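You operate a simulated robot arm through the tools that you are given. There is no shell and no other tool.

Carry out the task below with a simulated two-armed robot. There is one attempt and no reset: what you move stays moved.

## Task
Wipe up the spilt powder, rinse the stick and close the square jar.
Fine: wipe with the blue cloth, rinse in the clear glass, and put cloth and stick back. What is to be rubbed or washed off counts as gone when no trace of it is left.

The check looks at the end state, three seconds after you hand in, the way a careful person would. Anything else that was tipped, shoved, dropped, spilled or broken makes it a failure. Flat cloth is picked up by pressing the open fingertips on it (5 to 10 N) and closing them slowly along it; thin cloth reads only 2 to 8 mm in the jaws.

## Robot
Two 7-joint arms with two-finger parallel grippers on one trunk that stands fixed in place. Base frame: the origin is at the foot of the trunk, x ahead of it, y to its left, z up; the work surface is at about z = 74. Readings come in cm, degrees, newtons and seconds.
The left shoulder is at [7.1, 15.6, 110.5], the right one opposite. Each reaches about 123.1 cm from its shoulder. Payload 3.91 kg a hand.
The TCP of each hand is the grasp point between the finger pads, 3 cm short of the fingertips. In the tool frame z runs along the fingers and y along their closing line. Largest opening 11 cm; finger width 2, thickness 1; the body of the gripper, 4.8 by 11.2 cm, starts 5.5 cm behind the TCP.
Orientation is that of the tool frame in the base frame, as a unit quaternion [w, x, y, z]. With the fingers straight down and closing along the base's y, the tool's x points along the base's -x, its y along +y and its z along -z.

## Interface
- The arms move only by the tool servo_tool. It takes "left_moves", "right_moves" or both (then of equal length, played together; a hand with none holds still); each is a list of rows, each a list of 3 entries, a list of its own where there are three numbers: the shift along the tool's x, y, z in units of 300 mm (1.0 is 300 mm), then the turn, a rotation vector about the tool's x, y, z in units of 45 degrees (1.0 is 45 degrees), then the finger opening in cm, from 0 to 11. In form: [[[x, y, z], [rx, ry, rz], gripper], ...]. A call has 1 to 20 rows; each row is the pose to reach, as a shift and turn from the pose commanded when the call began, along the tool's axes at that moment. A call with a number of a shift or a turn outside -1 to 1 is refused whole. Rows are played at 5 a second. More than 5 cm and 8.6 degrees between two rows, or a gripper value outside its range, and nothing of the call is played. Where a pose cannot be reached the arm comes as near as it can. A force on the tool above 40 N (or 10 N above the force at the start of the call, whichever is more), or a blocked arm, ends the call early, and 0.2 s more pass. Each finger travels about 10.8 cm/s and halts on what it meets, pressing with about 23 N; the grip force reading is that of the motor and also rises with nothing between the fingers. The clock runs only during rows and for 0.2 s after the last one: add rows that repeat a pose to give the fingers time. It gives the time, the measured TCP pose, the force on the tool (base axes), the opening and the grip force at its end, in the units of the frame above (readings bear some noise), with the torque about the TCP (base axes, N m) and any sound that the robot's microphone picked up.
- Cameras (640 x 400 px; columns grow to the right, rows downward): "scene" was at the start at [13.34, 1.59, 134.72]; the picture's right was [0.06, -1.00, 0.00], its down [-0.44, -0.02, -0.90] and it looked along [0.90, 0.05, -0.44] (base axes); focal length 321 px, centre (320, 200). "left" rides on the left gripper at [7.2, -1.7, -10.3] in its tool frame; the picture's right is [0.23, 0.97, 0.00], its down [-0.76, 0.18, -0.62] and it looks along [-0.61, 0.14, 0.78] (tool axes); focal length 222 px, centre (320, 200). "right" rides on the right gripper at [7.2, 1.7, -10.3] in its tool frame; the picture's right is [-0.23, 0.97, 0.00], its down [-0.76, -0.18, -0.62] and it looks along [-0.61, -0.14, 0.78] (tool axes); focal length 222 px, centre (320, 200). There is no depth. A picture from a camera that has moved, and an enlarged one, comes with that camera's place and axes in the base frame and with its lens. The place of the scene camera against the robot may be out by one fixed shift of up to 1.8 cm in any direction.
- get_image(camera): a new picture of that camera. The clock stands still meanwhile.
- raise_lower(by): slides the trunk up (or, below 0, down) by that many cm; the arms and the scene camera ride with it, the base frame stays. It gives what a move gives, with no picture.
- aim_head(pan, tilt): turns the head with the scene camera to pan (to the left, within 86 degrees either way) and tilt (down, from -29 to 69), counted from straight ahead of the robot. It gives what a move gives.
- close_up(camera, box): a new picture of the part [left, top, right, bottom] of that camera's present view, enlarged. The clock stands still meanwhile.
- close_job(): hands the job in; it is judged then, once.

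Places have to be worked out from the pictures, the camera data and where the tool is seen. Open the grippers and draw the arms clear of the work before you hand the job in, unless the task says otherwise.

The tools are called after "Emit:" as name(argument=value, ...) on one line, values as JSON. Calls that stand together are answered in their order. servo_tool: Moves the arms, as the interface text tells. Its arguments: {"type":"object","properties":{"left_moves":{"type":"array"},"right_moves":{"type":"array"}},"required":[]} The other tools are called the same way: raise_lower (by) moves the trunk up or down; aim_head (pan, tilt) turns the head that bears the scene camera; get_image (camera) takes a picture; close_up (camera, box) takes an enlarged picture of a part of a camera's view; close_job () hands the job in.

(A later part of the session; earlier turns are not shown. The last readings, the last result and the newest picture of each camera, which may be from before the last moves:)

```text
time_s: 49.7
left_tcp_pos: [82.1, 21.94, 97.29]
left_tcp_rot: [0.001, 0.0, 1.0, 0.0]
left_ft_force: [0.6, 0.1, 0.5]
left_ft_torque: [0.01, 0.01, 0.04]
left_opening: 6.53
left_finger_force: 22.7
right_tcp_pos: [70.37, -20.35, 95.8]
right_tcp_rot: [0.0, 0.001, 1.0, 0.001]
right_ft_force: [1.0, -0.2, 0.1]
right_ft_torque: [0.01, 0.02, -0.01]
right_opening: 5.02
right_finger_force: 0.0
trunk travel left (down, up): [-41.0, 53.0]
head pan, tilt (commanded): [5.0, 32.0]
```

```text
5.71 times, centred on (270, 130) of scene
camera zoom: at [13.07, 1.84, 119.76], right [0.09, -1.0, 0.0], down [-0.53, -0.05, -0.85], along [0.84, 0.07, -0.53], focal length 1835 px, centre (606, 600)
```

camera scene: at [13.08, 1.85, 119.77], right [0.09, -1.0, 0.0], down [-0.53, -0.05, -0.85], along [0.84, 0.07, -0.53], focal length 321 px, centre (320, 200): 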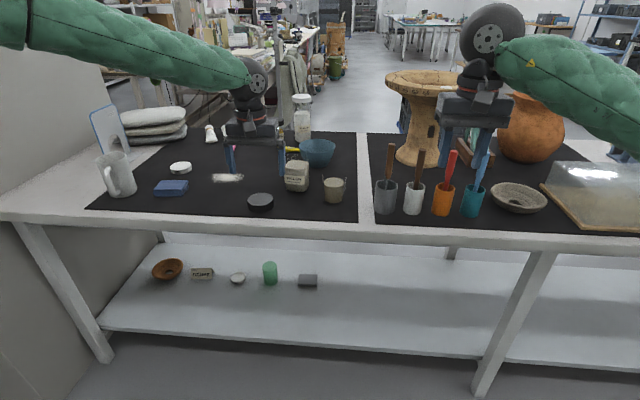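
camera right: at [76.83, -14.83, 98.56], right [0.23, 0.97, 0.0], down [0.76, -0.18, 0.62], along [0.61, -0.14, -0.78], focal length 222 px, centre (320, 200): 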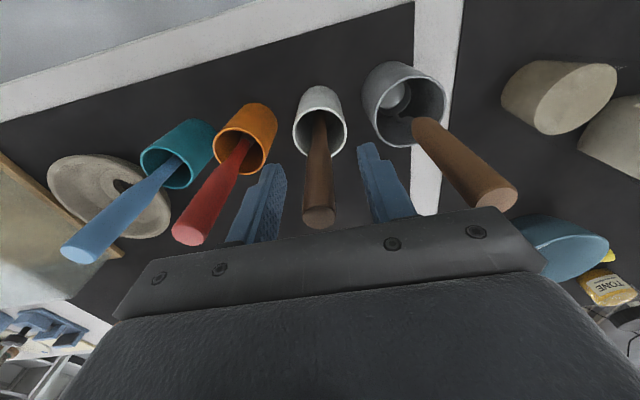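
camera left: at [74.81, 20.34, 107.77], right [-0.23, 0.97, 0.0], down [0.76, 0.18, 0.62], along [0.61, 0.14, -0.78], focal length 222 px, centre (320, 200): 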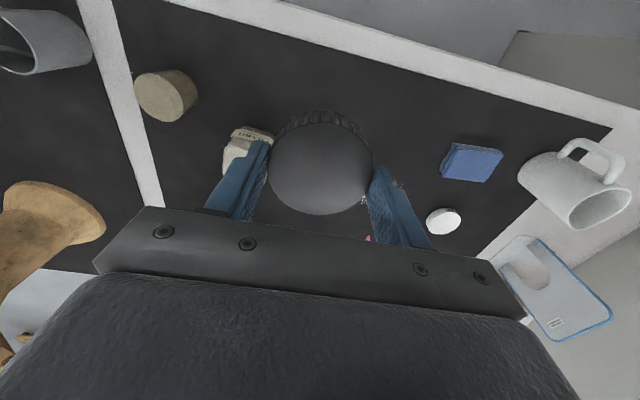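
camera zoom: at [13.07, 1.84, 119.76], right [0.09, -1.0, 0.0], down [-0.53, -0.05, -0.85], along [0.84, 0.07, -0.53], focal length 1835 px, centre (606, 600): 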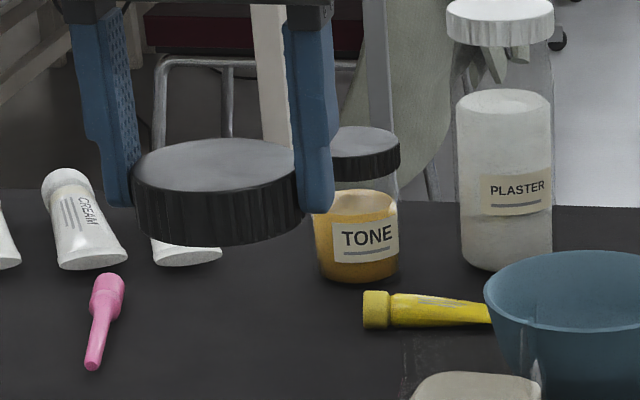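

The cap centre coincides with the TCP, and the jar axis works out at about (92.15, 13.87). I carry the cap over the jar at the same height.

Emit:
servo_tool(left_moves=[[[-0.08, -0.065, 0], [0, 0, 0], 5.5], [[-0.17, -0.135, 0], [0, 0, 0], 5.5], [[-0.25, -0.2, 0], [0, 0, 0], 5.5], [[-0.335, -0.27, 0], [0, 0, 0], 5.5], [[-0.335, -0.27, 0], [0, 0, 0], 5.5]])

Emit:
get_image(camera="left")

Emit:
close_up(camera="scene", box=[250, 80, 350, 200])

Emit:
close_up(camera="right", box=[540, 160, 640, 260])

```text
time_s: 50.9
left_tcp_pos: [87.79, 17.32, 97.16]
left_tcp_rot: [0.001, 0.0, 1.0, -0.001]
left_ft_force: [0.9, -0.3, -0.3]
left_ft_torque: [-0.02, 0.0, 0.03]
left_opening: 6.52
left_finger_force: 22.6
left hand out of reach, approached as far as the arm can: row 3, 4, 5
right_tcp_pos: [70.39, -20.25, 95.84]
right_tcp_rot: [0.0, 0.0, 1.0, 0.0]
right_ft_force: [-1.1, 0.8, 0.5]
right_ft_torque: [-0.01, -0.01, 0.0]
right_opening: 5.0
right_finger_force: 0.1
trunk travel left (down, up): [-41.0, 53.0]
head pan, tilt (commanded): [5.0, 32.0]
```

```text
taken
camera left: at [80.38, 15.73, 107.54], right [-0.23, 0.97, 0.0], down [0.76, 0.18, 0.62], along [0.61, 0.14, -0.78], focal length 222 px, centre (320, 200)
```

left: 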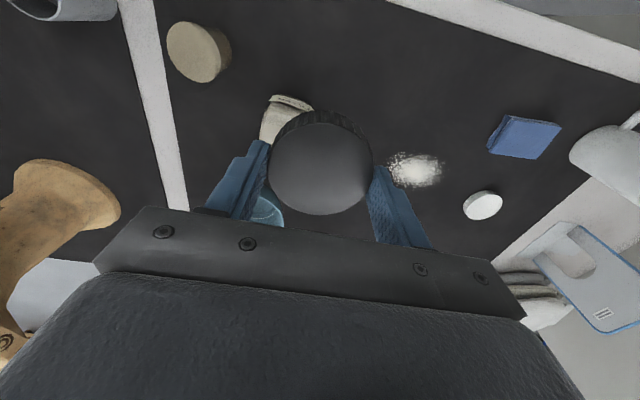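

```text
3.33 times, centred on (300, 140) of scene
camera zoom: at [13.07, 1.85, 119.77], right [0.09, -1.0, 0.0], down [-0.53, -0.05, -0.85], along [0.84, 0.07, -0.53], focal length 1071 px, centre (387, 400)
```

zoom: 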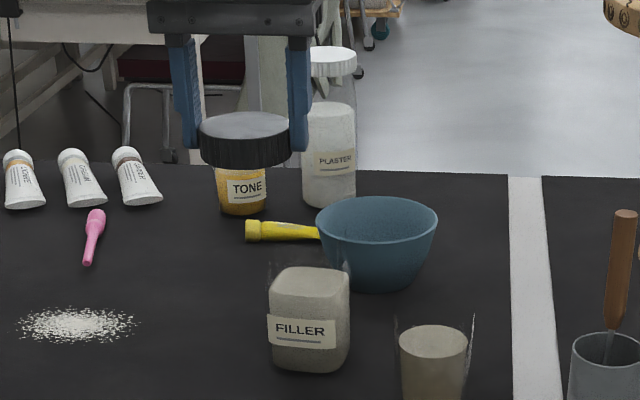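

```text
4.00 times, centred on (590, 210) of right
camera zoom: at [63.32, -18.54, 106.25], right [0.23, 0.97, 0.0], down [0.76, -0.18, 0.62], along [0.61, -0.14, -0.78], focal length 888 px, centre (-760, 160)
```

zoom: 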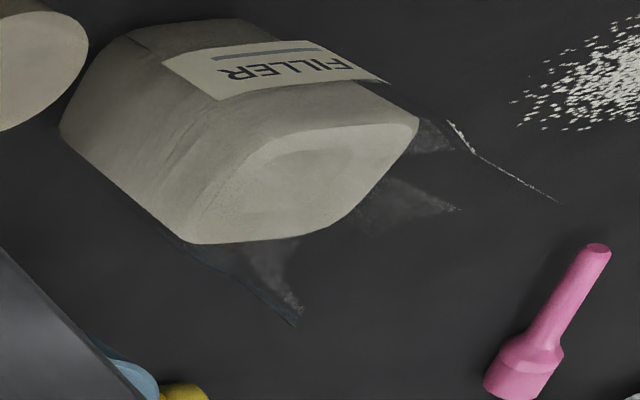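

The left arm reports a joint limit at (87.8, 17.3), short of the jar. The cap is round, so I try turning the hand about the vertical by 22° at this safe height and then moving on.

Emit:
servo_tool(left_moves=[[[0, 0, 0], [0, 0, 0.17], 5.5], [[0, 0, 0], [0, 0, 0.34], 5.5], [[0, 0, 0], [0, 0, 0.5], 5.5], [[-0.07, -0.057, 0], [0, 0, 0.5], 5.5], [[-0.143, -0.115, 0], [0, 0, 0.5], 5.5], [[-0.143, -0.115, 0], [0, 0, 0.5], 5.5]])

Emit:
get_image(camera="scene")

```text
time_s: 52.3
left_tcp_pos: [87.79, 17.44, 97.13]
left_tcp_rot: [0.0, 0.195, 0.981, 0.0]
left_ft_force: [0.4, 0.0, -0.1]
left_ft_torque: [0.01, -0.02, 0.0]
left_opening: 6.53
left_finger_force: 23.0
left hand out of reach, approached as far as the arm can: row 4, 5, 6
right_tcp_pos: [70.38, -20.37, 95.73]
right_tcp_rot: [0.0, 0.0, 1.0, 0.0]
right_ft_force: [-0.7, 0.5, -0.4]
right_ft_torque: [0.01, 0.01, 0.01]
right_opening: 5.0
right_finger_force: 0.0
trunk travel left (down, up): [-41.0, 53.0]
head pan, tilt (commanded): [5.0, 32.0]
```

```text
taken
camera scene: at [13.1, 1.85, 119.76], right [0.09, -1.0, 0.0], down [-0.53, -0.05, -0.85], along [0.84, 0.07, -0.53], focal length 321 px, centre (320, 200)
```

scene: 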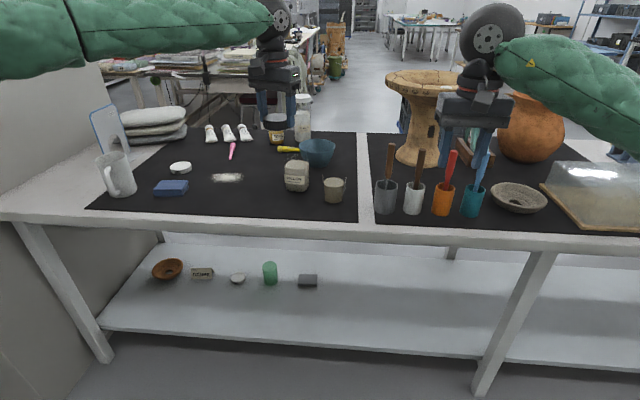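

Turning didn't help: the left elbow is in a poor configuration for reaching inward, while the right arm worked well across the middle. I'll set the cap back down on its old spot and use the right arm for the jar.

Emit:
servo_tool(left_moves=[[[0.06, 0.017, 0], [0, 0, -0.125], 5.5], [[0.12, 0.034, 0], [0, 0, -0.25], 5.5], [[0.18, 0.051, 0], [0, 0, -0.375], 5.5], [[0.237, 0.068, 0], [0, 0, -0.5], 5.5], [[0.237, 0.068, 0.12], [0, 0, -0.5], 5.5], [[0.237, 0.068, 0.24], [0, 0, -0.5], 5.5], [[0.237, 0.068, 0.36], [0, 0, -0.5], 5.5], [[0.237, 0.068, 0.48], [0, 0, -0.5], 5.5], [[0.237, 0.068, 0.58], [0, 0, -0.5], 5.5], [[0.237, 0.068, 0.63], [0, 0, -0.5], 5.5]])

Emit:
get_image(camera="left")

Emit:
close_up(camera="scene", box=[210, 140, 350, 230])

```text
time_s: 54.5
left_tcp_pos: [82.4, 21.89, 78.37]
left_tcp_rot: [0.0, -0.001, 1.0, 0.0]
left_ft_force: [-0.2, 0.5, -0.9]
left_ft_torque: [0.02, 0.03, 0.0]
left_opening: 6.52
left_finger_force: 22.8
right_tcp_pos: [70.4, -20.36, 95.87]
right_tcp_rot: [0.0, 0.0, 1.0, 0.0]
right_ft_force: [-0.3, 0.7, 0.8]
right_ft_torque: [0.02, 0.02, 0.0]
right_opening: 4.99
right_finger_force: 0.1
trunk travel left (down, up): [-41.0, 53.0]
head pan, tilt (commanded): [5.0, 32.0]
```

```text
taken
camera left: at [75.06, 20.32, 88.67], right [-0.23, 0.97, 0.0], down [0.76, 0.18, 0.62], along [0.61, 0.14, -0.78], focal length 222 px, centre (320, 200)
```

left: 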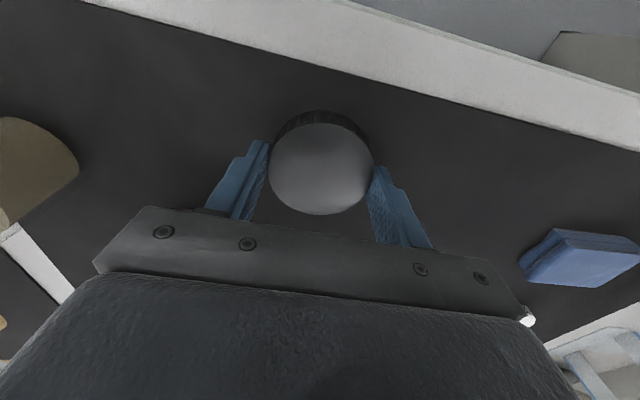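

```text
4.44 times, centred on (280, 185) of scene
camera zoom: at [13.11, 1.86, 119.77], right [0.09, -1.0, 0.0], down [-0.53, -0.05, -0.85], along [0.84, 0.07, -0.53], focal length 1428 px, centre (498, 267)
```

zoom: 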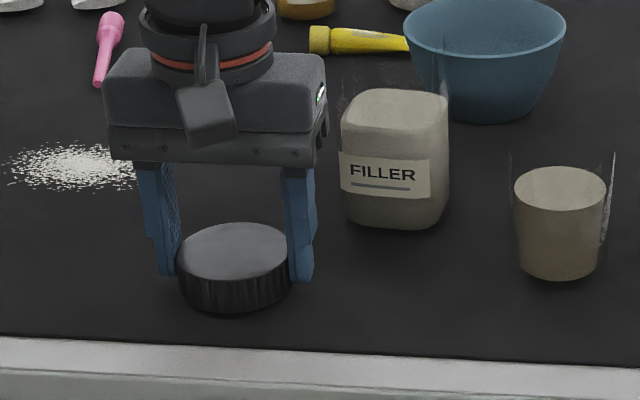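

The cap is about 6 mm above the mat. I lower it to rest, then open the fingers.

Emit:
servo_tool(left_moves=[[[0, 0, 0.012], [0, 0, 0], 5.5], [[0, 0, 0.02], [0, 0, 0], 5.5], [[0, 0, 0.025], [0, 0, 0], 5.5], [[0, 0, 0.025], [0, 0, 0], 6.6], [[0, 0, 0.023], [0, 0, 0], 7.0], [[0, 0, 0.02], [0, 0, 0], 8], [[0, 0, 0.02], [0, 0, 0], 9.5], [[0, 0, 0.02], [0, 0, 0], 11], [[0, 0, 0.02], [0, 0, 0], 11]])

Emit:
get_image(camera="left")

```text
time_s: 56.5
left_tcp_pos: [82.38, 22.05, 77.67]
left_tcp_rot: [0.0, 0.0, 1.0, 0.001]
left_ft_force: [-0.6, 0.5, 0.6]
left_ft_torque: [-0.02, -0.04, -0.03]
left_opening: 10.98
left_finger_force: 0.0
right_tcp_pos: [70.41, -20.26, 95.95]
right_tcp_rot: [0.0, 0.0, 1.0, 0.0]
right_ft_force: [0.2, 0.2, 0.5]
right_ft_torque: [-0.01, 0.03, 0.01]
right_opening: 5.0
right_finger_force: 0.1
trunk travel left (down, up): [-41.0, 53.0]
head pan, tilt (commanded): [5.0, 32.0]
```

```text
taken
camera left: at [75.0, 20.34, 88.14], right [-0.23, 0.97, 0.0], down [0.76, 0.18, 0.62], along [0.61, 0.14, -0.78], focal length 222 px, centre (320, 200)
```

left: 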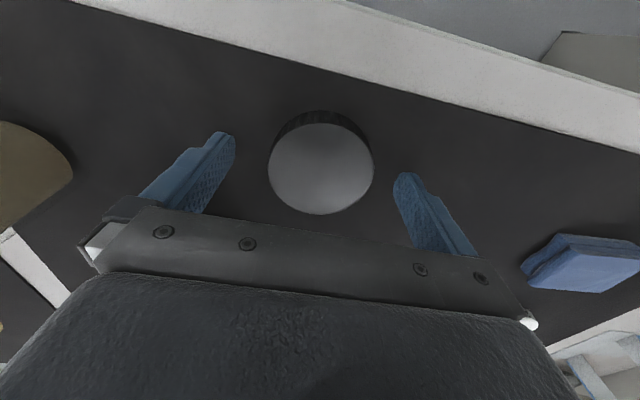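

The cap rests at (82.35, 22.0). I retract the left hand up and outward, and swing the right hand up toward the cap at a safe height to test its reach.

Emit:
servo_tool(left_moves=[[[0, 0, -0.12], [0, 0, 0], 11], [[0, 0, -0.26], [0, 0, 0], 11], [[0, 0, -0.4], [0, 0, 0], 11], [[0, 0, -0.54], [0, 0, 0], 11], [[0, 0, -0.68], [0, 0, 0], 11], [[0.06, 0.13, -0.7], [0, 0, 0], 11], [[0.12, 0.26, -0.72], [0, 0, 0], 11], [[0.2, 0.39, -0.72], [0, 0, 0], 11], [[0.27, 0.52, -0.72], [0, 0, 0], 11], [[0.34, 0.65, -0.72], [0, 0, 0], 11], [[0.4, 0.78, -0.72], [0, 0, 0], 11]])

Emit:
servo_tool(right_moves=[[[0, 0.04, -0.12], [0, 0, 0], 7], [[0, 0.17, -0.17], [0, 0, 0], 9], [[0, 0.31, -0.17], [0, 0, 0], 11], [[0, 0.45, -0.17], [0, 0, 0], 11], [[0, 0.59, -0.17], [0, 0, 0], 11], [[0, 0.73, -0.17], [0, 0, 0], 11], [[0, 0.86, -0.17], [0, 0, 0], 11], [[0, 1.0, -0.17], [0, 0, 0], 11]])

Emit:
get_image(camera="scene")

```text
time_s: 58.9
left_tcp_pos: [70.22, 45.47, 99.34]
left_tcp_rot: [0.0, 0.001, 1.0, -0.001]
left_ft_force: [-0.2, 0.1, -0.3]
left_ft_torque: [-0.03, 0.0, -0.01]
left_opening: 11.01
left_finger_force: 0.3
right_tcp_pos: [70.47, -20.34, 95.96]
right_tcp_rot: [0.0, 0.001, 1.0, 0.0]
right_ft_force: [0.6, -0.4, 0.4]
right_ft_torque: [-0.02, -0.03, 0.01]
right_opening: 5.01
right_finger_force: 0.0
trunk travel left (down, up): [-41.0, 53.0]
head pan, tilt (commanded): [5.0, 32.0]
```

```text
time_s: 60.7
left_tcp_pos: [70.26, 45.5, 99.19]
left_tcp_rot: [0.0, 0.0, 1.0, -0.001]
left_ft_force: [-0.7, -0.5, -0.5]
left_ft_torque: [-0.04, 0.02, 0.01]
left_opening: 11.02
left_finger_force: 0.0
right_tcp_pos: [70.61, 9.65, 101.05]
right_tcp_rot: [0.0, 0.0, 1.0, -0.001]
right_ft_force: [-0.5, 0.2, 0.3]
right_ft_torque: [-0.01, 0.0, 0.01]
right_opening: 11.0
right_finger_force: 0.1
trunk travel left (down, up): [-41.0, 53.0]
head pan, tilt (commanded): [5.0, 32.0]
```

```text
taken
camera scene: at [13.09, 1.97, 119.76], right [0.09, -1.0, 0.0], down [-0.53, -0.05, -0.85], along [0.84, 0.07, -0.53], focal length 321 px, centre (320, 200)
```

scene: 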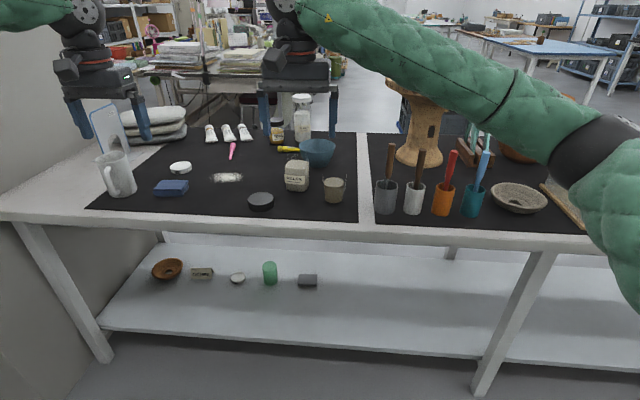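

The right arm is moving freely. I bring the right hand over the cap at (82.35, 22.0) and check alignment.

Emit:
servo_tool(right_moves=[[[-0.1, 0.1, 0.03], [0, 0, 0], 11], [[-0.2, 0.205, 0.06], [0, 0, 0], 11], [[-0.3, 0.31, 0.1], [0, 0, 0], 11], [[-0.39, 0.412, 0.133], [0, 0, 0], 11], [[-0.39, 0.412, 0.133], [0, 0, 0], 11]])

Emit:
get_image(camera="right")

```text
time_s: 61.9
left_tcp_pos: [70.13, 45.45, 99.23]
left_tcp_rot: [0.0, 0.0, 1.0, 0.0]
left_ft_force: [0.7, 0.2, 0.1]
left_ft_torque: [0.03, -0.02, -0.02]
left_opening: 11.0
left_finger_force: 0.1
right_tcp_pos: [82.16, 21.93, 97.05]
right_tcp_rot: [0.0, 0.0, 1.0, 0.0]
right_ft_force: [-0.1, -0.3, -0.4]
right_ft_torque: [0.01, -0.03, 0.03]
right_opening: 11.02
right_finger_force: 0.1
trunk travel left (down, up): [-41.0, 53.0]
head pan, tilt (commanded): [5.0, 32.0]
```

```text
taken
camera right: at [75.11, 23.67, 107.44], right [0.23, 0.97, 0.0], down [0.76, -0.18, 0.62], along [0.61, -0.14, -0.78], focal length 222 px, centre (320, 200)
```

right: 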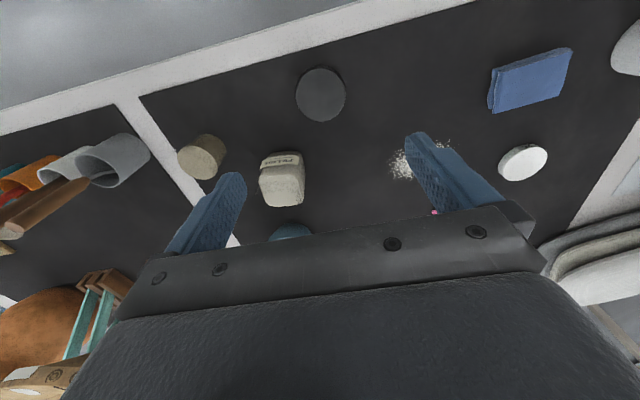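

The cap centre from this camera is (82.37, 22.08). I descend with the right hand to the same grip height.

Emit:
servo_tool(right_moves=[[[-0.006, 0.004, 0.13], [0, 0, 0], 11], [[-0.006, 0.004, 0.27], [0, 0, 0], 11], [[-0.006, 0.004, 0.4], [0, 0, 0], 11], [[-0.006, 0.004, 0.52], [0, 0, 0], 11], [[-0.006, 0.004, 0.6], [0, 0, 0], 11], [[-0.006, 0.004, 0.642], [0, 0, 0], 11]])

Emit:
get_image(camera="right")

Emit:
get_image(camera="scene")

```text
time_s: 63.3
left_tcp_pos: [70.21, 45.48, 99.26]
left_tcp_rot: [0.0, 0.0, 1.0, -0.001]
left_ft_force: [-0.3, -0.4, 0.5]
left_ft_torque: [0.02, 0.02, -0.02]
left_opening: 10.99
left_finger_force: 0.0
right_tcp_pos: [82.4, 22.37, 77.72]
right_tcp_rot: [0.0, 0.0, 1.0, 0.0]
right_ft_force: [-0.4, -1.1, -0.9]
right_ft_torque: [-0.03, 0.02, -0.04]
right_opening: 10.99
right_finger_force: 0.1
trunk travel left (down, up): [-41.0, 53.0]
head pan, tilt (commanded): [5.0, 32.0]
```

```text
taken
camera right: at [75.28, 24.01, 88.08], right [0.23, 0.97, 0.0], down [0.76, -0.18, 0.62], along [0.61, -0.14, -0.78], focal length 222 px, centre (320, 200)
```

right: 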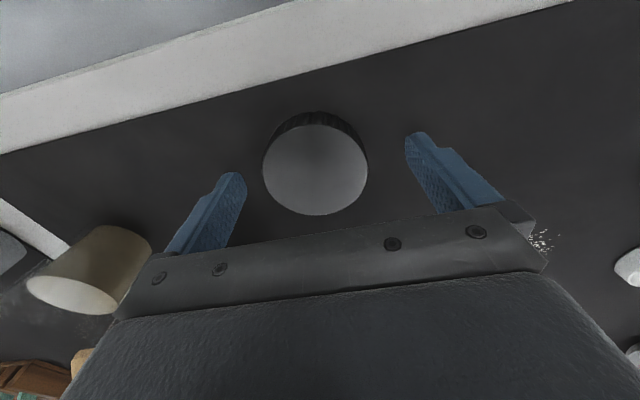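

```text
taken
camera scene: at [13.11, 1.89, 119.76], right [0.09, -1.0, 0.0], down [-0.53, -0.05, -0.85], along [0.84, 0.07, -0.53], focal length 321 px, centre (320, 200)
```

scene: 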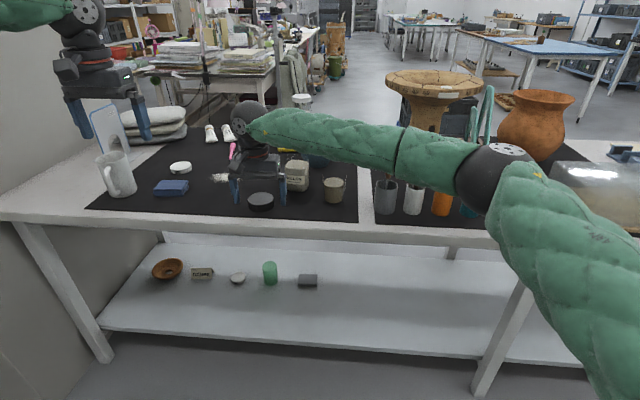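

Cap is centred between the right fingers and the forearm is clear of the cups. I close on it.

Emit:
servo_tool(right_moves=[[[0, 0, 0], [0, 0, 0], 9], [[0, 0, 0], [0, 0, 0], 7.6], [[0, 0, 0], [0, 0, 0], 7.0], [[0, 0, 0], [0, 0, 0], 6.5], [[0, 0, 0], [0, 0, 0], 6.0], [[0, 0, 0], [0, 0, 0], 5.5], [[0, 0, 0], [0, 0, 0], 5.5]])

Emit:
close_up(camera="right", box=[250, 95, 390, 225])

```text
time_s: 64.9
left_tcp_pos: [70.07, 45.56, 99.2]
left_tcp_rot: [0.0, 0.0, 1.0, 0.0]
left_ft_force: [-0.3, -0.1, -0.8]
left_ft_torque: [0.0, -0.01, -0.01]
left_opening: 11.0
left_finger_force: 0.1
right_tcp_pos: [82.29, 22.32, 77.72]
right_tcp_rot: [-0.001, 0.0, 1.0, 0.001]
right_ft_force: [0.5, 0.1, 1.0]
right_ft_torque: [-0.02, 0.0, 0.01]
right_opening: 6.5
right_finger_force: 22.7
trunk travel left (down, up): [-41.0, 53.0]
head pan, tilt (commanded): [5.0, 32.0]
```

```text
3.08 times, centred on (320, 160) of right
camera zoom: at [75.27, 24.01, 88.11], right [0.23, 0.97, 0.0], down [0.76, -0.18, 0.62], along [0.61, -0.14, -0.78], focal length 684 px, centre (320, 323)
```

zoom: 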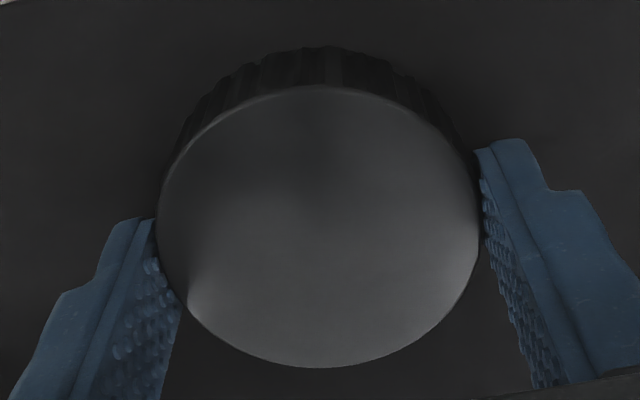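

Gripped again at 6.5 cm. I lift the cap and carry it over the jar at (92.1, 13.87).

Emit:
servo_tool(right_moves=[[[0, 0, -0.05], [0, 0, 0], 5.5], [[0, 0, -0.15], [0, 0, 0], 5.5], [[0, 0, -0.28], [0, 0, 0], 5.5], [[0, 0, -0.42], [0, 0, 0], 5.5], [[0, 0, -0.55], [0, 0, 0], 5.5], [[0, 0, -0.63], [0, 0, 0], 5.5], [[-0.08, -0.07, -0.63], [0, 0, 0], 5.5], [[-0.16, -0.14, -0.63], [0, 0, 0], 5.5], [[-0.24, -0.21, -0.63], [0, 0, 0], 5.5], [[-0.322, -0.277, -0.63], [0, 0, 0], 5.5], [[-0.322, -0.277, -0.63], [0, 0, 0], 5.5]])

Emit:
get_image(camera="right")

Emit:
close_up(camera="scene", box=[240, 90, 360, 210])

Emit:
get_image(camera="left")

```text
time_s: 67.3
left_tcp_pos: [70.23, 45.57, 99.15]
left_tcp_rot: [0.0, 0.0, 1.0, 0.0]
left_ft_force: [0.8, 0.1, 0.1]
left_ft_torque: [-0.02, -0.01, 0.03]
left_opening: 11.02
left_finger_force: 0.0
right_tcp_pos: [92.24, 13.89, 96.39]
right_tcp_rot: [-0.001, 0.0, 1.0, 0.0]
right_ft_force: [-0.4, -0.4, -0.2]
right_ft_torque: [-0.01, 0.02, -0.03]
right_opening: 6.51
right_finger_force: 23.4
trunk travel left (down, up): [-41.0, 53.0]
head pan, tilt (commanded): [5.0, 32.0]
```

```text
taken
camera right: at [85.07, 15.6, 106.81], right [0.23, 0.97, 0.0], down [0.76, -0.18, 0.62], along [0.61, -0.14, -0.78], focal length 222 px, centre (320, 200)
```

right: 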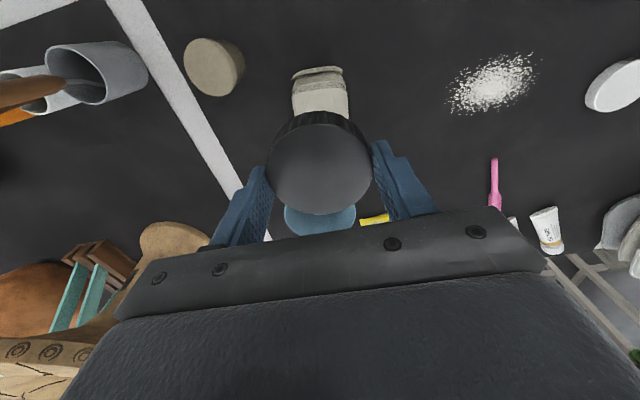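

```text
3.33 times, centred on (300, 150) of scene
camera zoom: at [13.08, 1.89, 119.77], right [0.09, -1.0, 0.0], down [-0.53, -0.05, -0.85], along [0.84, 0.07, -0.53], focal length 1071 px, centre (387, 367)
```

zoom: 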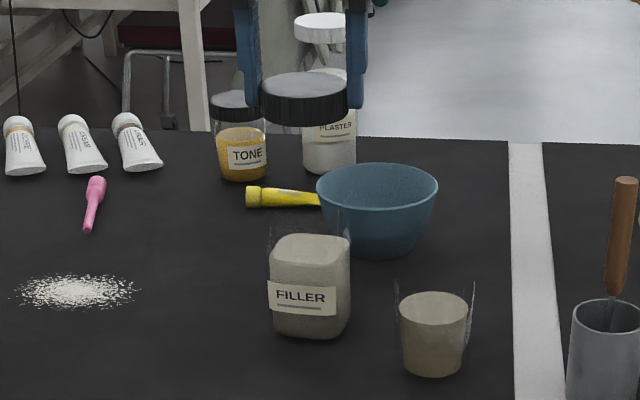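

```text
taken
camera left: at [62.8, 43.89, 109.64], right [-0.23, 0.97, 0.0], down [0.76, 0.18, 0.62], along [0.61, 0.14, -0.78], focal length 222 px, centre (320, 200)
```

left: 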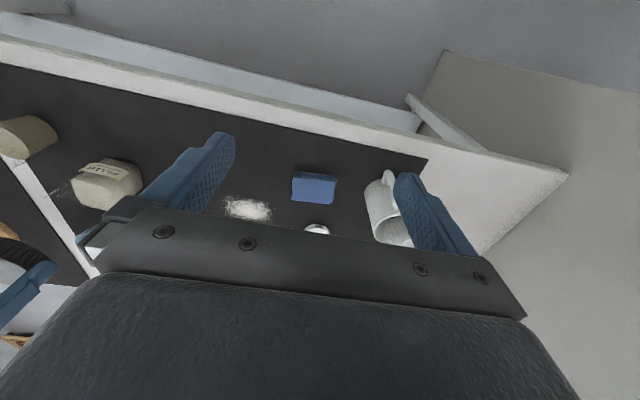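

From the scene view the cap and jar axes agree to about 1 mm sideways. I descend to just above the neck and check again.

Emit:
servo_tool(right_moves=[[[0, 0, 0.07], [0, 0, 0], 5.5], [[0, 0, 0.14], [0, 0, 0], 5.5], [[0, 0, 0.195], [0, 0, 0], 5.5], [[0, 0, 0.195], [0, 0, 0], 5.5]])

Emit:
close_up(camera="scene", box=[270, 110, 350, 200])

Emit:
close_up(camera="right", box=[260, 40, 400, 230])

Emit:
close_up(camera="left", box=[0, 130, 170, 310])

```text
time_s: 68.3
left_tcp_pos: [70.06, 45.56, 99.27]
left_tcp_rot: [-0.001, 0.0, 1.0, 0.0]
left_ft_force: [0.2, -0.1, -0.4]
left_ft_torque: [-0.02, 0.03, -0.02]
left_opening: 11.0
left_finger_force: 0.0
right_tcp_pos: [92.1, 14.0, 90.79]
right_tcp_rot: [-0.001, 0.0, 1.0, 0.0]
right_ft_force: [-0.2, -0.5, 0.3]
right_ft_torque: [0.0, 0.03, 0.01]
right_opening: 6.54
right_finger_force: 22.8
trunk travel left (down, up): [-41.0, 53.0]
head pan, tilt (commanded): [5.0, 32.0]
```

```text
4.44 times, centred on (310, 155) of scene
camera zoom: at [13.07, 1.88, 119.77], right [0.09, -1.0, 0.0], down [-0.53, -0.05, -0.85], along [0.84, 0.07, -0.53], focal length 1428 px, centre (364, 400)
```

zoom: 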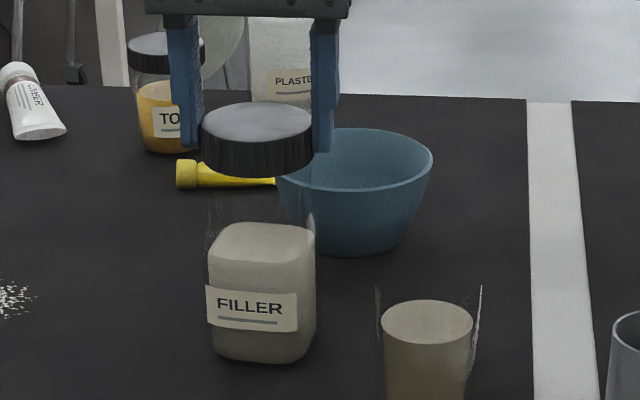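

```text
2.11 times, centred on (330, 135) of right
camera zoom: at [84.97, 15.65, 101.11], right [0.23, 0.97, 0.0], down [0.76, -0.18, 0.62], along [0.61, -0.14, -0.78], focal length 468 px, centre (299, 337)
```

zoom: 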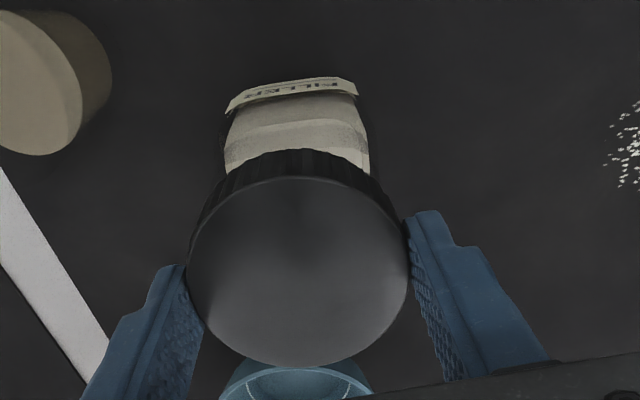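

```text
2.22 times, centred on (85, 220) of left
camera zoom: at [62.79, 43.88, 109.65], right [-0.23, 0.97, 0.0], down [0.76, 0.18, 0.62], along [0.61, 0.14, -0.78], focal length 494 px, centre (842, 156)
```

zoom: 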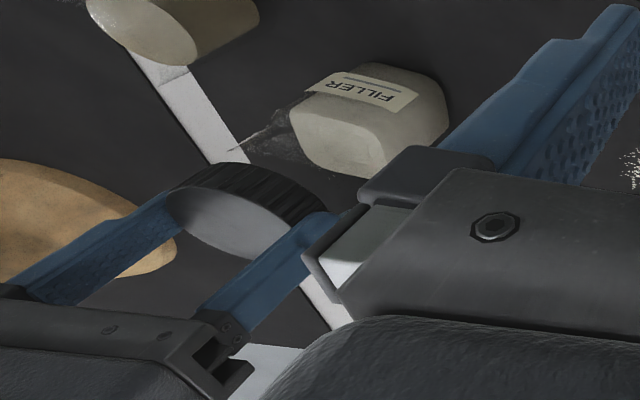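

Alignment looks right within a couple of millimetres in all three views. I lower in 3 mm steps and watch the force.

Emit:
servo_tool(right_moves=[[[0, 0, 0.01], [0, 0, 0], 5.5], [[0, 0, 0.02], [0, 0, 0], 5.5], [[0, 0, 0.03], [0, 0, 0], 5.5], [[0, 0, 0.04], [0, 0, 0], 5.5], [[0, 0, 0.05], [0, 0, 0], 5.5]])

Emit:
close_up(camera="scene", box=[270, 110, 350, 200])

```text
time_s: 69.5
left_tcp_pos: [70.12, 45.56, 99.17]
left_tcp_rot: [0.0, -0.001, 1.0, 0.0]
left_ft_force: [0.1, -0.7, -0.1]
left_ft_torque: [-0.02, -0.01, -0.02]
left_opening: 11.02
left_finger_force: 0.2
right_tcp_pos: [91.97, 13.87, 89.31]
right_tcp_rot: [0.0, 0.001, 1.0, 0.0]
right_ft_force: [2.9, 0.1, 1.2]
right_ft_torque: [0.06, -0.11, -0.05]
right_opening: 6.55
right_finger_force: 23.1
trunk travel left (down, up): [-41.0, 53.0]
head pan, tilt (commanded): [5.0, 32.0]
```

```text
4.44 times, centred on (310, 155) of scene
camera zoom: at [13.1, 1.88, 119.77], right [0.09, -1.0, 0.0], down [-0.53, -0.05, -0.85], along [0.84, 0.07, -0.53], focal length 1428 px, centre (364, 400)
```

zoom: 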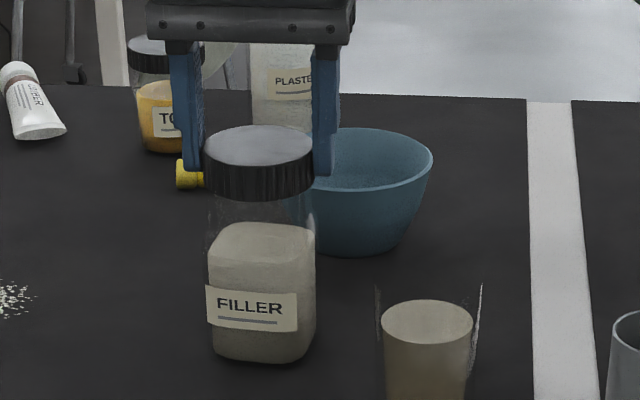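

A small +x push (3 N) shows the cap is just starting onto the neck slightly too far toward me. I shift 1.5 mm forward and continue down gently.

Emit:
servo_tool(right_moves=[[[-0.005, 0, 0], [0, 0, 0], 5.5], [[-0.005, 0, 0.007], [0, 0, 0], 5.5], [[-0.005, 0, 0.014], [0, 0, 0], 5.5], [[-0.005, 0, 0.021], [0, 0, 0], 5.5]])

Emit:
close_up(camera="scene", box=[270, 110, 350, 200])

```text
time_s: 70.5
left_tcp_pos: [70.15, 45.44, 99.22]
left_tcp_rot: [0.0, 0.0, 1.0, 0.0]
left_ft_force: [-0.8, 0.0, 0.0]
left_ft_torque: [-0.03, -0.02, 0.01]
left_opening: 11.01
left_finger_force: 0.0
right_tcp_pos: [92.19, 13.84, 88.57]
right_tcp_rot: [0.001, 0.0, 1.0, -0.001]
right_ft_force: [-0.1, 0.0, -0.5]
right_ft_torque: [0.04, -0.02, 0.02]
right_opening: 6.49
right_finger_force: 23.0
trunk travel left (down, up): [-41.0, 53.0]
head pan, tilt (commanded): [5.0, 32.0]
```

```text
4.44 times, centred on (310, 155) of scene
camera zoom: at [13.1, 1.88, 119.76], right [0.09, -1.0, 0.0], down [-0.53, -0.05, -0.85], along [0.84, 0.07, -0.53], focal length 1428 px, centre (364, 400)
```

zoom: 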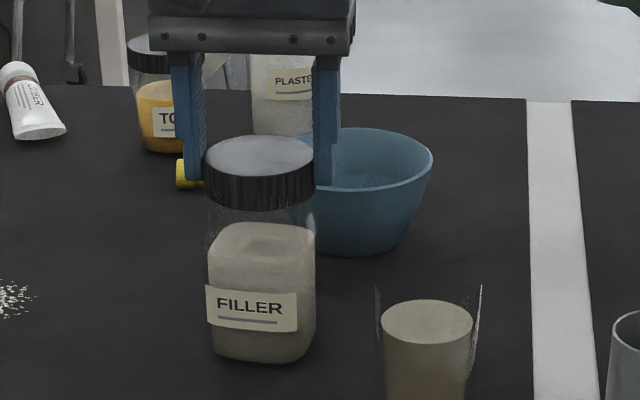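

Forces dropped to zero at z=88.6, so the cap is sliding over the neck. I keep lowering in 2 mm steps.

Emit:
servo_tool(right_moves=[[[0, 0, 0.007], [0, 0, 0], 5.5], [[0, 0, 0.014], [0, 0, 0], 5.5], [[0, 0, 0.021], [0, 0, 0], 5.5], [[0, 0, 0.028], [0, 0, 0], 5.5], [[0, 0, 0.035], [0, 0, 0], 5.5]])

Emit:
close_up(camera="scene", box=[270, 110, 350, 200])

```text
time_s: 71.7
left_tcp_pos: [70.1, 45.48, 99.36]
left_tcp_rot: [0.001, 0.0, 1.0, -0.001]
left_ft_force: [-0.3, 0.3, 0.0]
left_ft_torque: [0.0, 0.02, -0.02]
left_opening: 10.99
left_finger_force: 0.1
right_tcp_pos: [92.13, 13.94, 87.92]
right_tcp_rot: [0.002, 0.001, 1.0, 0.002]
right_ft_force: [6.6, 1.9, 21.5]
right_ft_torque: [0.08, -0.22, -0.07]
right_opening: 6.52
right_finger_force: 22.9
trunk travel left (down, up): [-41.0, 53.0]
head pan, tilt (commanded): [5.0, 32.0]
```

```text
4.44 times, centred on (310, 155) of scene
camera zoom: at [12.98, 1.87, 119.82], right [0.09, -1.0, 0.0], down [-0.53, -0.05, -0.85], along [0.85, 0.07, -0.53], focal length 1428 px, centre (364, 400)
```

zoom: 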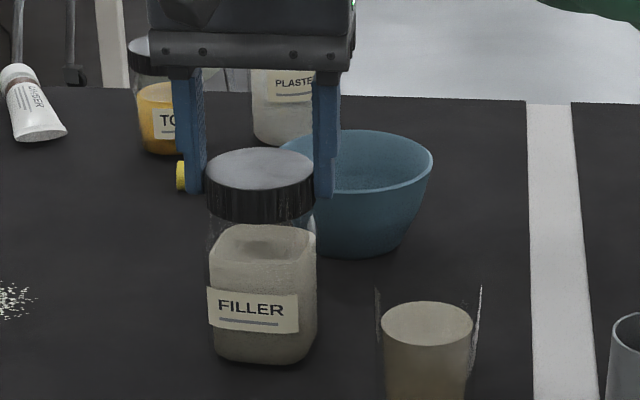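

The cap met firm resistance (21 N) at z=87.9, about 1.4 cm down over the neck – it looks seated. I zoom in to confirm.

Emit:
close_up(camera="scene", box=[285, 135, 335, 175])

Emit:
close_up(camera="left", box=[50, 130, 150, 230])

```text
10.00 times, centred on (310, 155) of scene
camera zoom: at [12.98, 1.87, 119.82], right [0.09, -1.0, 0.0], down [-0.53, -0.05, -0.85], along [0.85, 0.07, -0.53], focal length 3212 px, centre (420, 650)
```

zoom: 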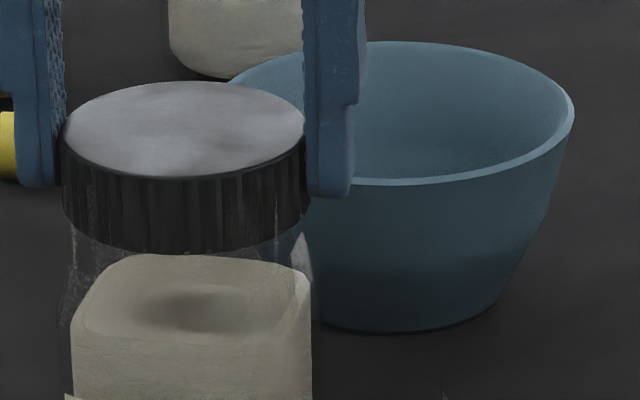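

```text
4.00 times, centred on (100, 180) of left
camera zoom: at [62.7, 43.87, 109.76], right [-0.23, 0.97, 0.0], down [0.76, 0.18, 0.62], along [0.61, 0.14, -0.78], focal length 888 px, centre (1200, 280)
```

zoom: 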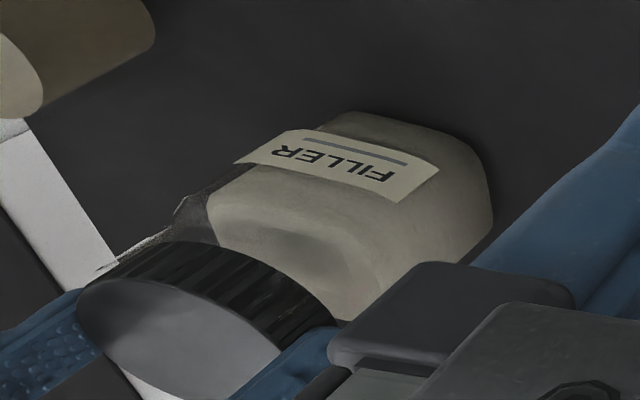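

The cap is stopped about 1.4 cm over the neck, 6 mm short of its own depth, which suggests a screw thread. I try a gentle clockwise turn (seen from above) of 24° under light pressure and watch for descent and for the jar turning.

Emit:
servo_tool(right_moves=[[[0, 0, -0.004], [0, 0, 0.13], 5.5], [[0, 0, -0.004], [0, 0, 0.26], 5.5], [[0, 0, -0.004], [0, 0, 0.4], 5.5], [[0, 0, -0.004], [0, 0, 0.53], 5.5]])

Emit:
close_up(camera="scene", box=[270, 110, 350, 200])

```text
time_s: 72.7
left_tcp_pos: [70.2, 45.45, 99.27]
left_tcp_rot: [0.001, -0.001, 1.0, 0.0]
left_ft_force: [0.1, 0.1, 0.3]
left_ft_torque: [0.02, 0.0, 0.01]
left_opening: 10.99
left_finger_force: 0.1
right_tcp_pos: [92.02, 13.93, 87.79]
right_tcp_rot: [0.001, 0.208, 0.978, 0.0]
right_ft_force: [5.3, -2.5, 14.1]
right_ft_torque: [0.03, -0.22, -0.04]
right_opening: 6.54
right_finger_force: 23.1
trunk travel left (down, up): [-41.0, 53.0]
head pan, tilt (commanded): [5.0, 32.0]
```

```text
4.44 times, centred on (310, 155) of scene
camera zoom: at [13.02, 1.84, 119.77], right [0.09, -1.0, 0.0], down [-0.53, -0.05, -0.85], along [0.84, 0.07, -0.53], focal length 1428 px, centre (364, 400)
```

zoom: 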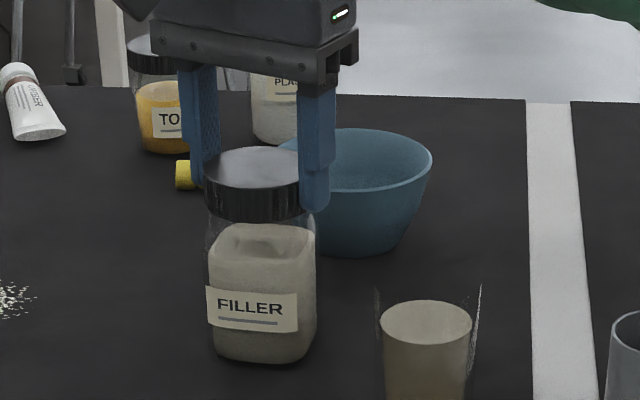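

No thread torque and the jar did not turn, but there is a persistent +x side force, so the cap may be catching on one side. I lift 6 mm, shift 1.5 mm further forward, and lower again.

Emit:
servo_tool(right_moves=[[[0, 0, -0.01], [0, 0, -0.13], 5.5], [[0, 0, -0.02], [0, 0, -0.26], 5.5], [[-0.004, 0.0016, -0.02], [0, 0, -0.4], 5.5], [[-0.0046, 0.0019, -0.02], [0, 0, -0.53], 5.5]])

```text
time_s: 73.7
left_tcp_pos: [70.12, 45.55, 99.2]
left_tcp_rot: [0.0, -0.001, 1.0, -0.001]
left_ft_force: [0.2, 0.1, 0.4]
left_ft_torque: [-0.02, -0.03, 0.01]
left_opening: 11.0
left_finger_force: 0.2
right_tcp_pos: [92.24, 13.9, 88.18]
right_tcp_rot: [0.0, -0.001, 1.0, 0.0]
right_ft_force: [-0.2, 0.0, -5.9]
right_ft_torque: [0.03, 0.03, 0.02]
right_opening: 6.5
right_finger_force: 23.3
trunk travel left (down, up): [-41.0, 53.0]
head pan, tilt (commanded): [5.0, 32.0]
```

Raising 6 mm gave a downward pull of 6 N: the cap is holding on to the jar (it snapped/engaged). I lower straight back down so the jar is firmly on the mat.

Emit:
servo_tool(right_moves=[[[0, 0, 0.006], [0, 0, 0], 5.5], [[0, 0, 0.012], [0, 0, 0], 5.5], [[0, 0, 0.015], [0, 0, 0], 5.5], [[0, 0, 0.015], [0, 0, 0], 5.5]])

Emit:
close_up(camera="scene", box=[270, 110, 350, 200])

```text
time_s: 74.7
left_tcp_pos: [70.24, 45.44, 99.12]
left_tcp_rot: [0.0, -0.001, 1.0, 0.0]
left_ft_force: [-0.1, 0.5, 1.2]
left_ft_torque: [-0.03, 0.03, 0.02]
left_opening: 10.96
left_finger_force: 0.1
right_tcp_pos: [92.25, 13.92, 87.9]
right_tcp_rot: [0.0, 0.001, 1.0, -0.001]
right_ft_force: [1.4, 0.2, -2.8]
right_ft_torque: [0.03, -0.11, 0.0]
right_opening: 6.54
right_finger_force: 23.6
trunk travel left (down, up): [-41.0, 53.0]
head pan, tilt (commanded): [5.0, 32.0]
```

```text
4.44 times, centred on (310, 155) of scene
camera zoom: at [13.13, 1.88, 119.76], right [0.09, -1.0, 0.0], down [-0.53, -0.05, -0.85], along [0.84, 0.07, -0.53], focal length 1428 px, centre (364, 400)
```

zoom: 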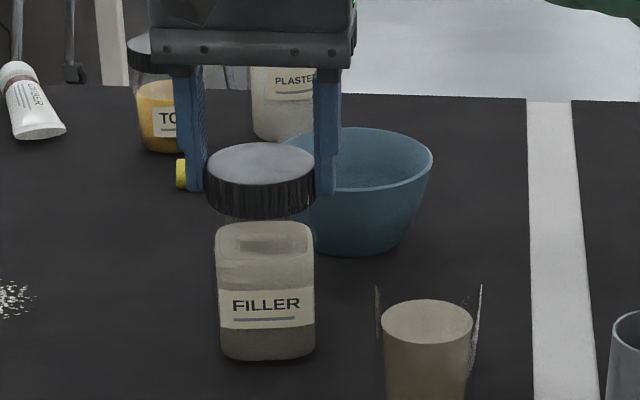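

The cap is now coupled to the jar: my counter-turn while lifting turned the jar about 10°. I lift 3 mm, turn it back clockwise by 10° and set it down firmly.

Emit:
servo_tool(right_moves=[[[0, 0, -0.009], [0, 0, 0], 5.5], [[0, 0, -0.013], [0, 0, 0.08], 5.5], [[0, 0, -0.013], [0, 0, 0.16], 5.5], [[0, 0, -0.013], [0, 0, 0.24], 5.5], [[0, 0, -0.013], [0, 0, 0.24], 5.5], [[0, 0, 0.0], [0, 0, 0.24], 5.5], [[0, 0, 0.007], [0, 0, 0.24], 5.5], [[0, 0, 0.009], [0, 0, 0.24], 5.5]])

Emit:
close_up(camera="scene", box=[270, 110, 350, 200])

```text
time_s: 76.5
left_tcp_pos: [70.23, 45.43, 99.28]
left_tcp_rot: [0.001, 0.001, 1.0, 0.001]
left_ft_force: [-0.3, -0.2, -0.5]
left_ft_torque: [0.01, 0.0, -0.01]
left_opening: 11.02
left_finger_force: 0.1
right_tcp_pos: [92.37, 13.88, 87.78]
right_tcp_rot: [0.001, 0.094, 0.996, 0.0]
right_ft_force: [0.7, -2.1, 8.2]
right_ft_torque: [-0.16, 0.19, -0.02]
right_opening: 6.49
right_finger_force: 23.2
trunk travel left (down, up): [-41.0, 53.0]
head pan, tilt (commanded): [5.0, 32.0]
```

```text
4.44 times, centred on (310, 155) of scene
camera zoom: at [13.04, 1.86, 119.79], right [0.09, -1.0, 0.0], down [-0.53, -0.05, -0.85], along [0.84, 0.07, -0.53], focal length 1428 px, centre (364, 400)
```

zoom: 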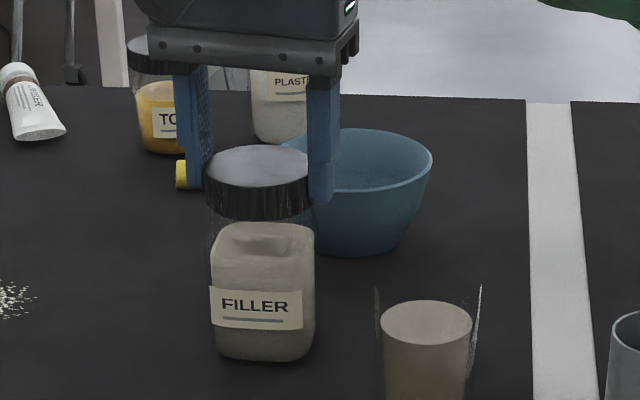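

The label is back to nearly its original facing and the jar sits on the mat. Since the cap could not be pulled off after the turn, it is threaded; I now screw it clockwise another 40° under light pressure and watch torque and jar.

Emit:
servo_tool(right_moves=[[[0, 0, 0.003], [0, 0, 0.15], 5.5], [[0, 0, 0.004], [0, 0, 0.3], 5.5], [[0, 0, 0.005], [0, 0, 0.45], 5.5], [[0, 0, 0.006], [0, 0, 0.6], 5.5], [[0, 0, 0.007], [0, 0, 0.75], 5.5], [[0, 0, 0.008], [0, 0, 0.9], 5.5]])

Emit:
close_up(camera="scene", box=[270, 110, 350, 200])

```text
time_s: 77.9
left_tcp_pos: [70.13, 45.36, 99.35]
left_tcp_rot: [0.002, -0.001, 1.0, 0.0]
left_ft_force: [0.2, -0.1, 0.2]
left_ft_torque: [-0.01, 0.02, 0.0]
left_opening: 11.01
left_finger_force: 0.1
right_tcp_pos: [92.25, 13.93, 87.4]
right_tcp_rot: [-0.001, 0.433, 0.902, 0.0]
right_ft_force: [6.5, 2.1, 20.3]
right_ft_torque: [0.19, -0.23, 0.03]
right_opening: 6.55
right_finger_force: 23.5
trunk travel left (down, up): [-41.0, 53.0]
head pan, tilt (commanded): [5.0, 32.0]
```

```text
4.44 times, centred on (310, 155) of scene
camera zoom: at [12.99, 1.87, 119.78], right [0.09, -1.0, 0.0], down [-0.53, -0.05, -0.85], along [0.84, 0.07, -0.53], focal length 1428 px, centre (364, 400)
```

zoom: 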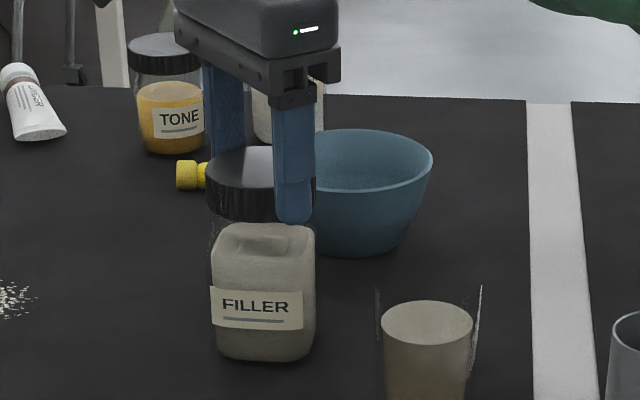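

The jar stayed still and the cap went down about 2–3 mm while turning. I keep screwing clockwise another 40°.

Emit:
servo_tool(right_moves=[[[0, 0, 0.001], [0, 0, 0.15], 5.5], [[0, 0, 0.002], [0, 0, 0.3], 5.5], [[0, 0, 0.003], [0, 0, 0.45], 5.5], [[0, 0, 0.004], [0, 0, 0.6], 5.5], [[0, 0, 0.005], [0, 0, 0.75], 5.5], [[0, 0, 0.006], [0, 0, 0.9], 5.5]])

Emit:
close_up(camera="scene", box=[270, 110, 350, 200])

```text
time_s: 79.3
left_tcp_pos: [70.11, 45.46, 99.37]
left_tcp_rot: [0.001, 0.001, 1.0, 0.0]
left_ft_force: [0.3, -0.5, -0.2]
left_ft_torque: [-0.02, -0.02, 0.01]
left_opening: 10.99
left_finger_force: 0.1
right_tcp_pos: [92.24, 13.87, 87.2]
right_tcp_rot: [0.001, 0.719, 0.695, 0.0]
right_ft_force: [9.7, 3.5, 23.8]
right_ft_torque: [0.12, -0.41, 0.01]
right_opening: 6.55
right_finger_force: 22.2
trunk travel left (down, up): [-41.0, 53.0]
head pan, tilt (commanded): [5.0, 32.0]
```

```text
4.44 times, centred on (310, 155) of scene
camera zoom: at [12.97, 1.88, 119.79], right [0.09, -1.0, 0.0], down [-0.53, -0.05, -0.85], along [0.85, 0.07, -0.53], focal length 1428 px, centre (364, 400)
```

zoom: 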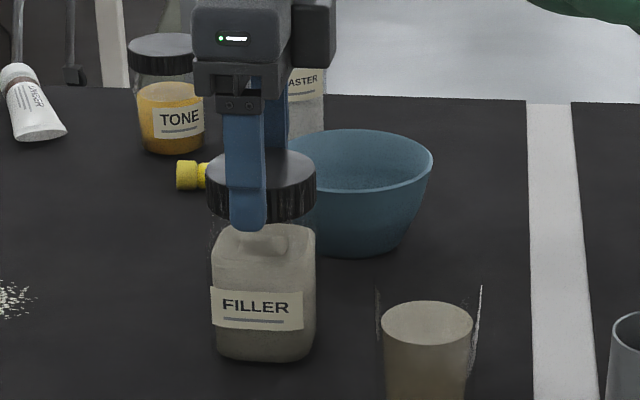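

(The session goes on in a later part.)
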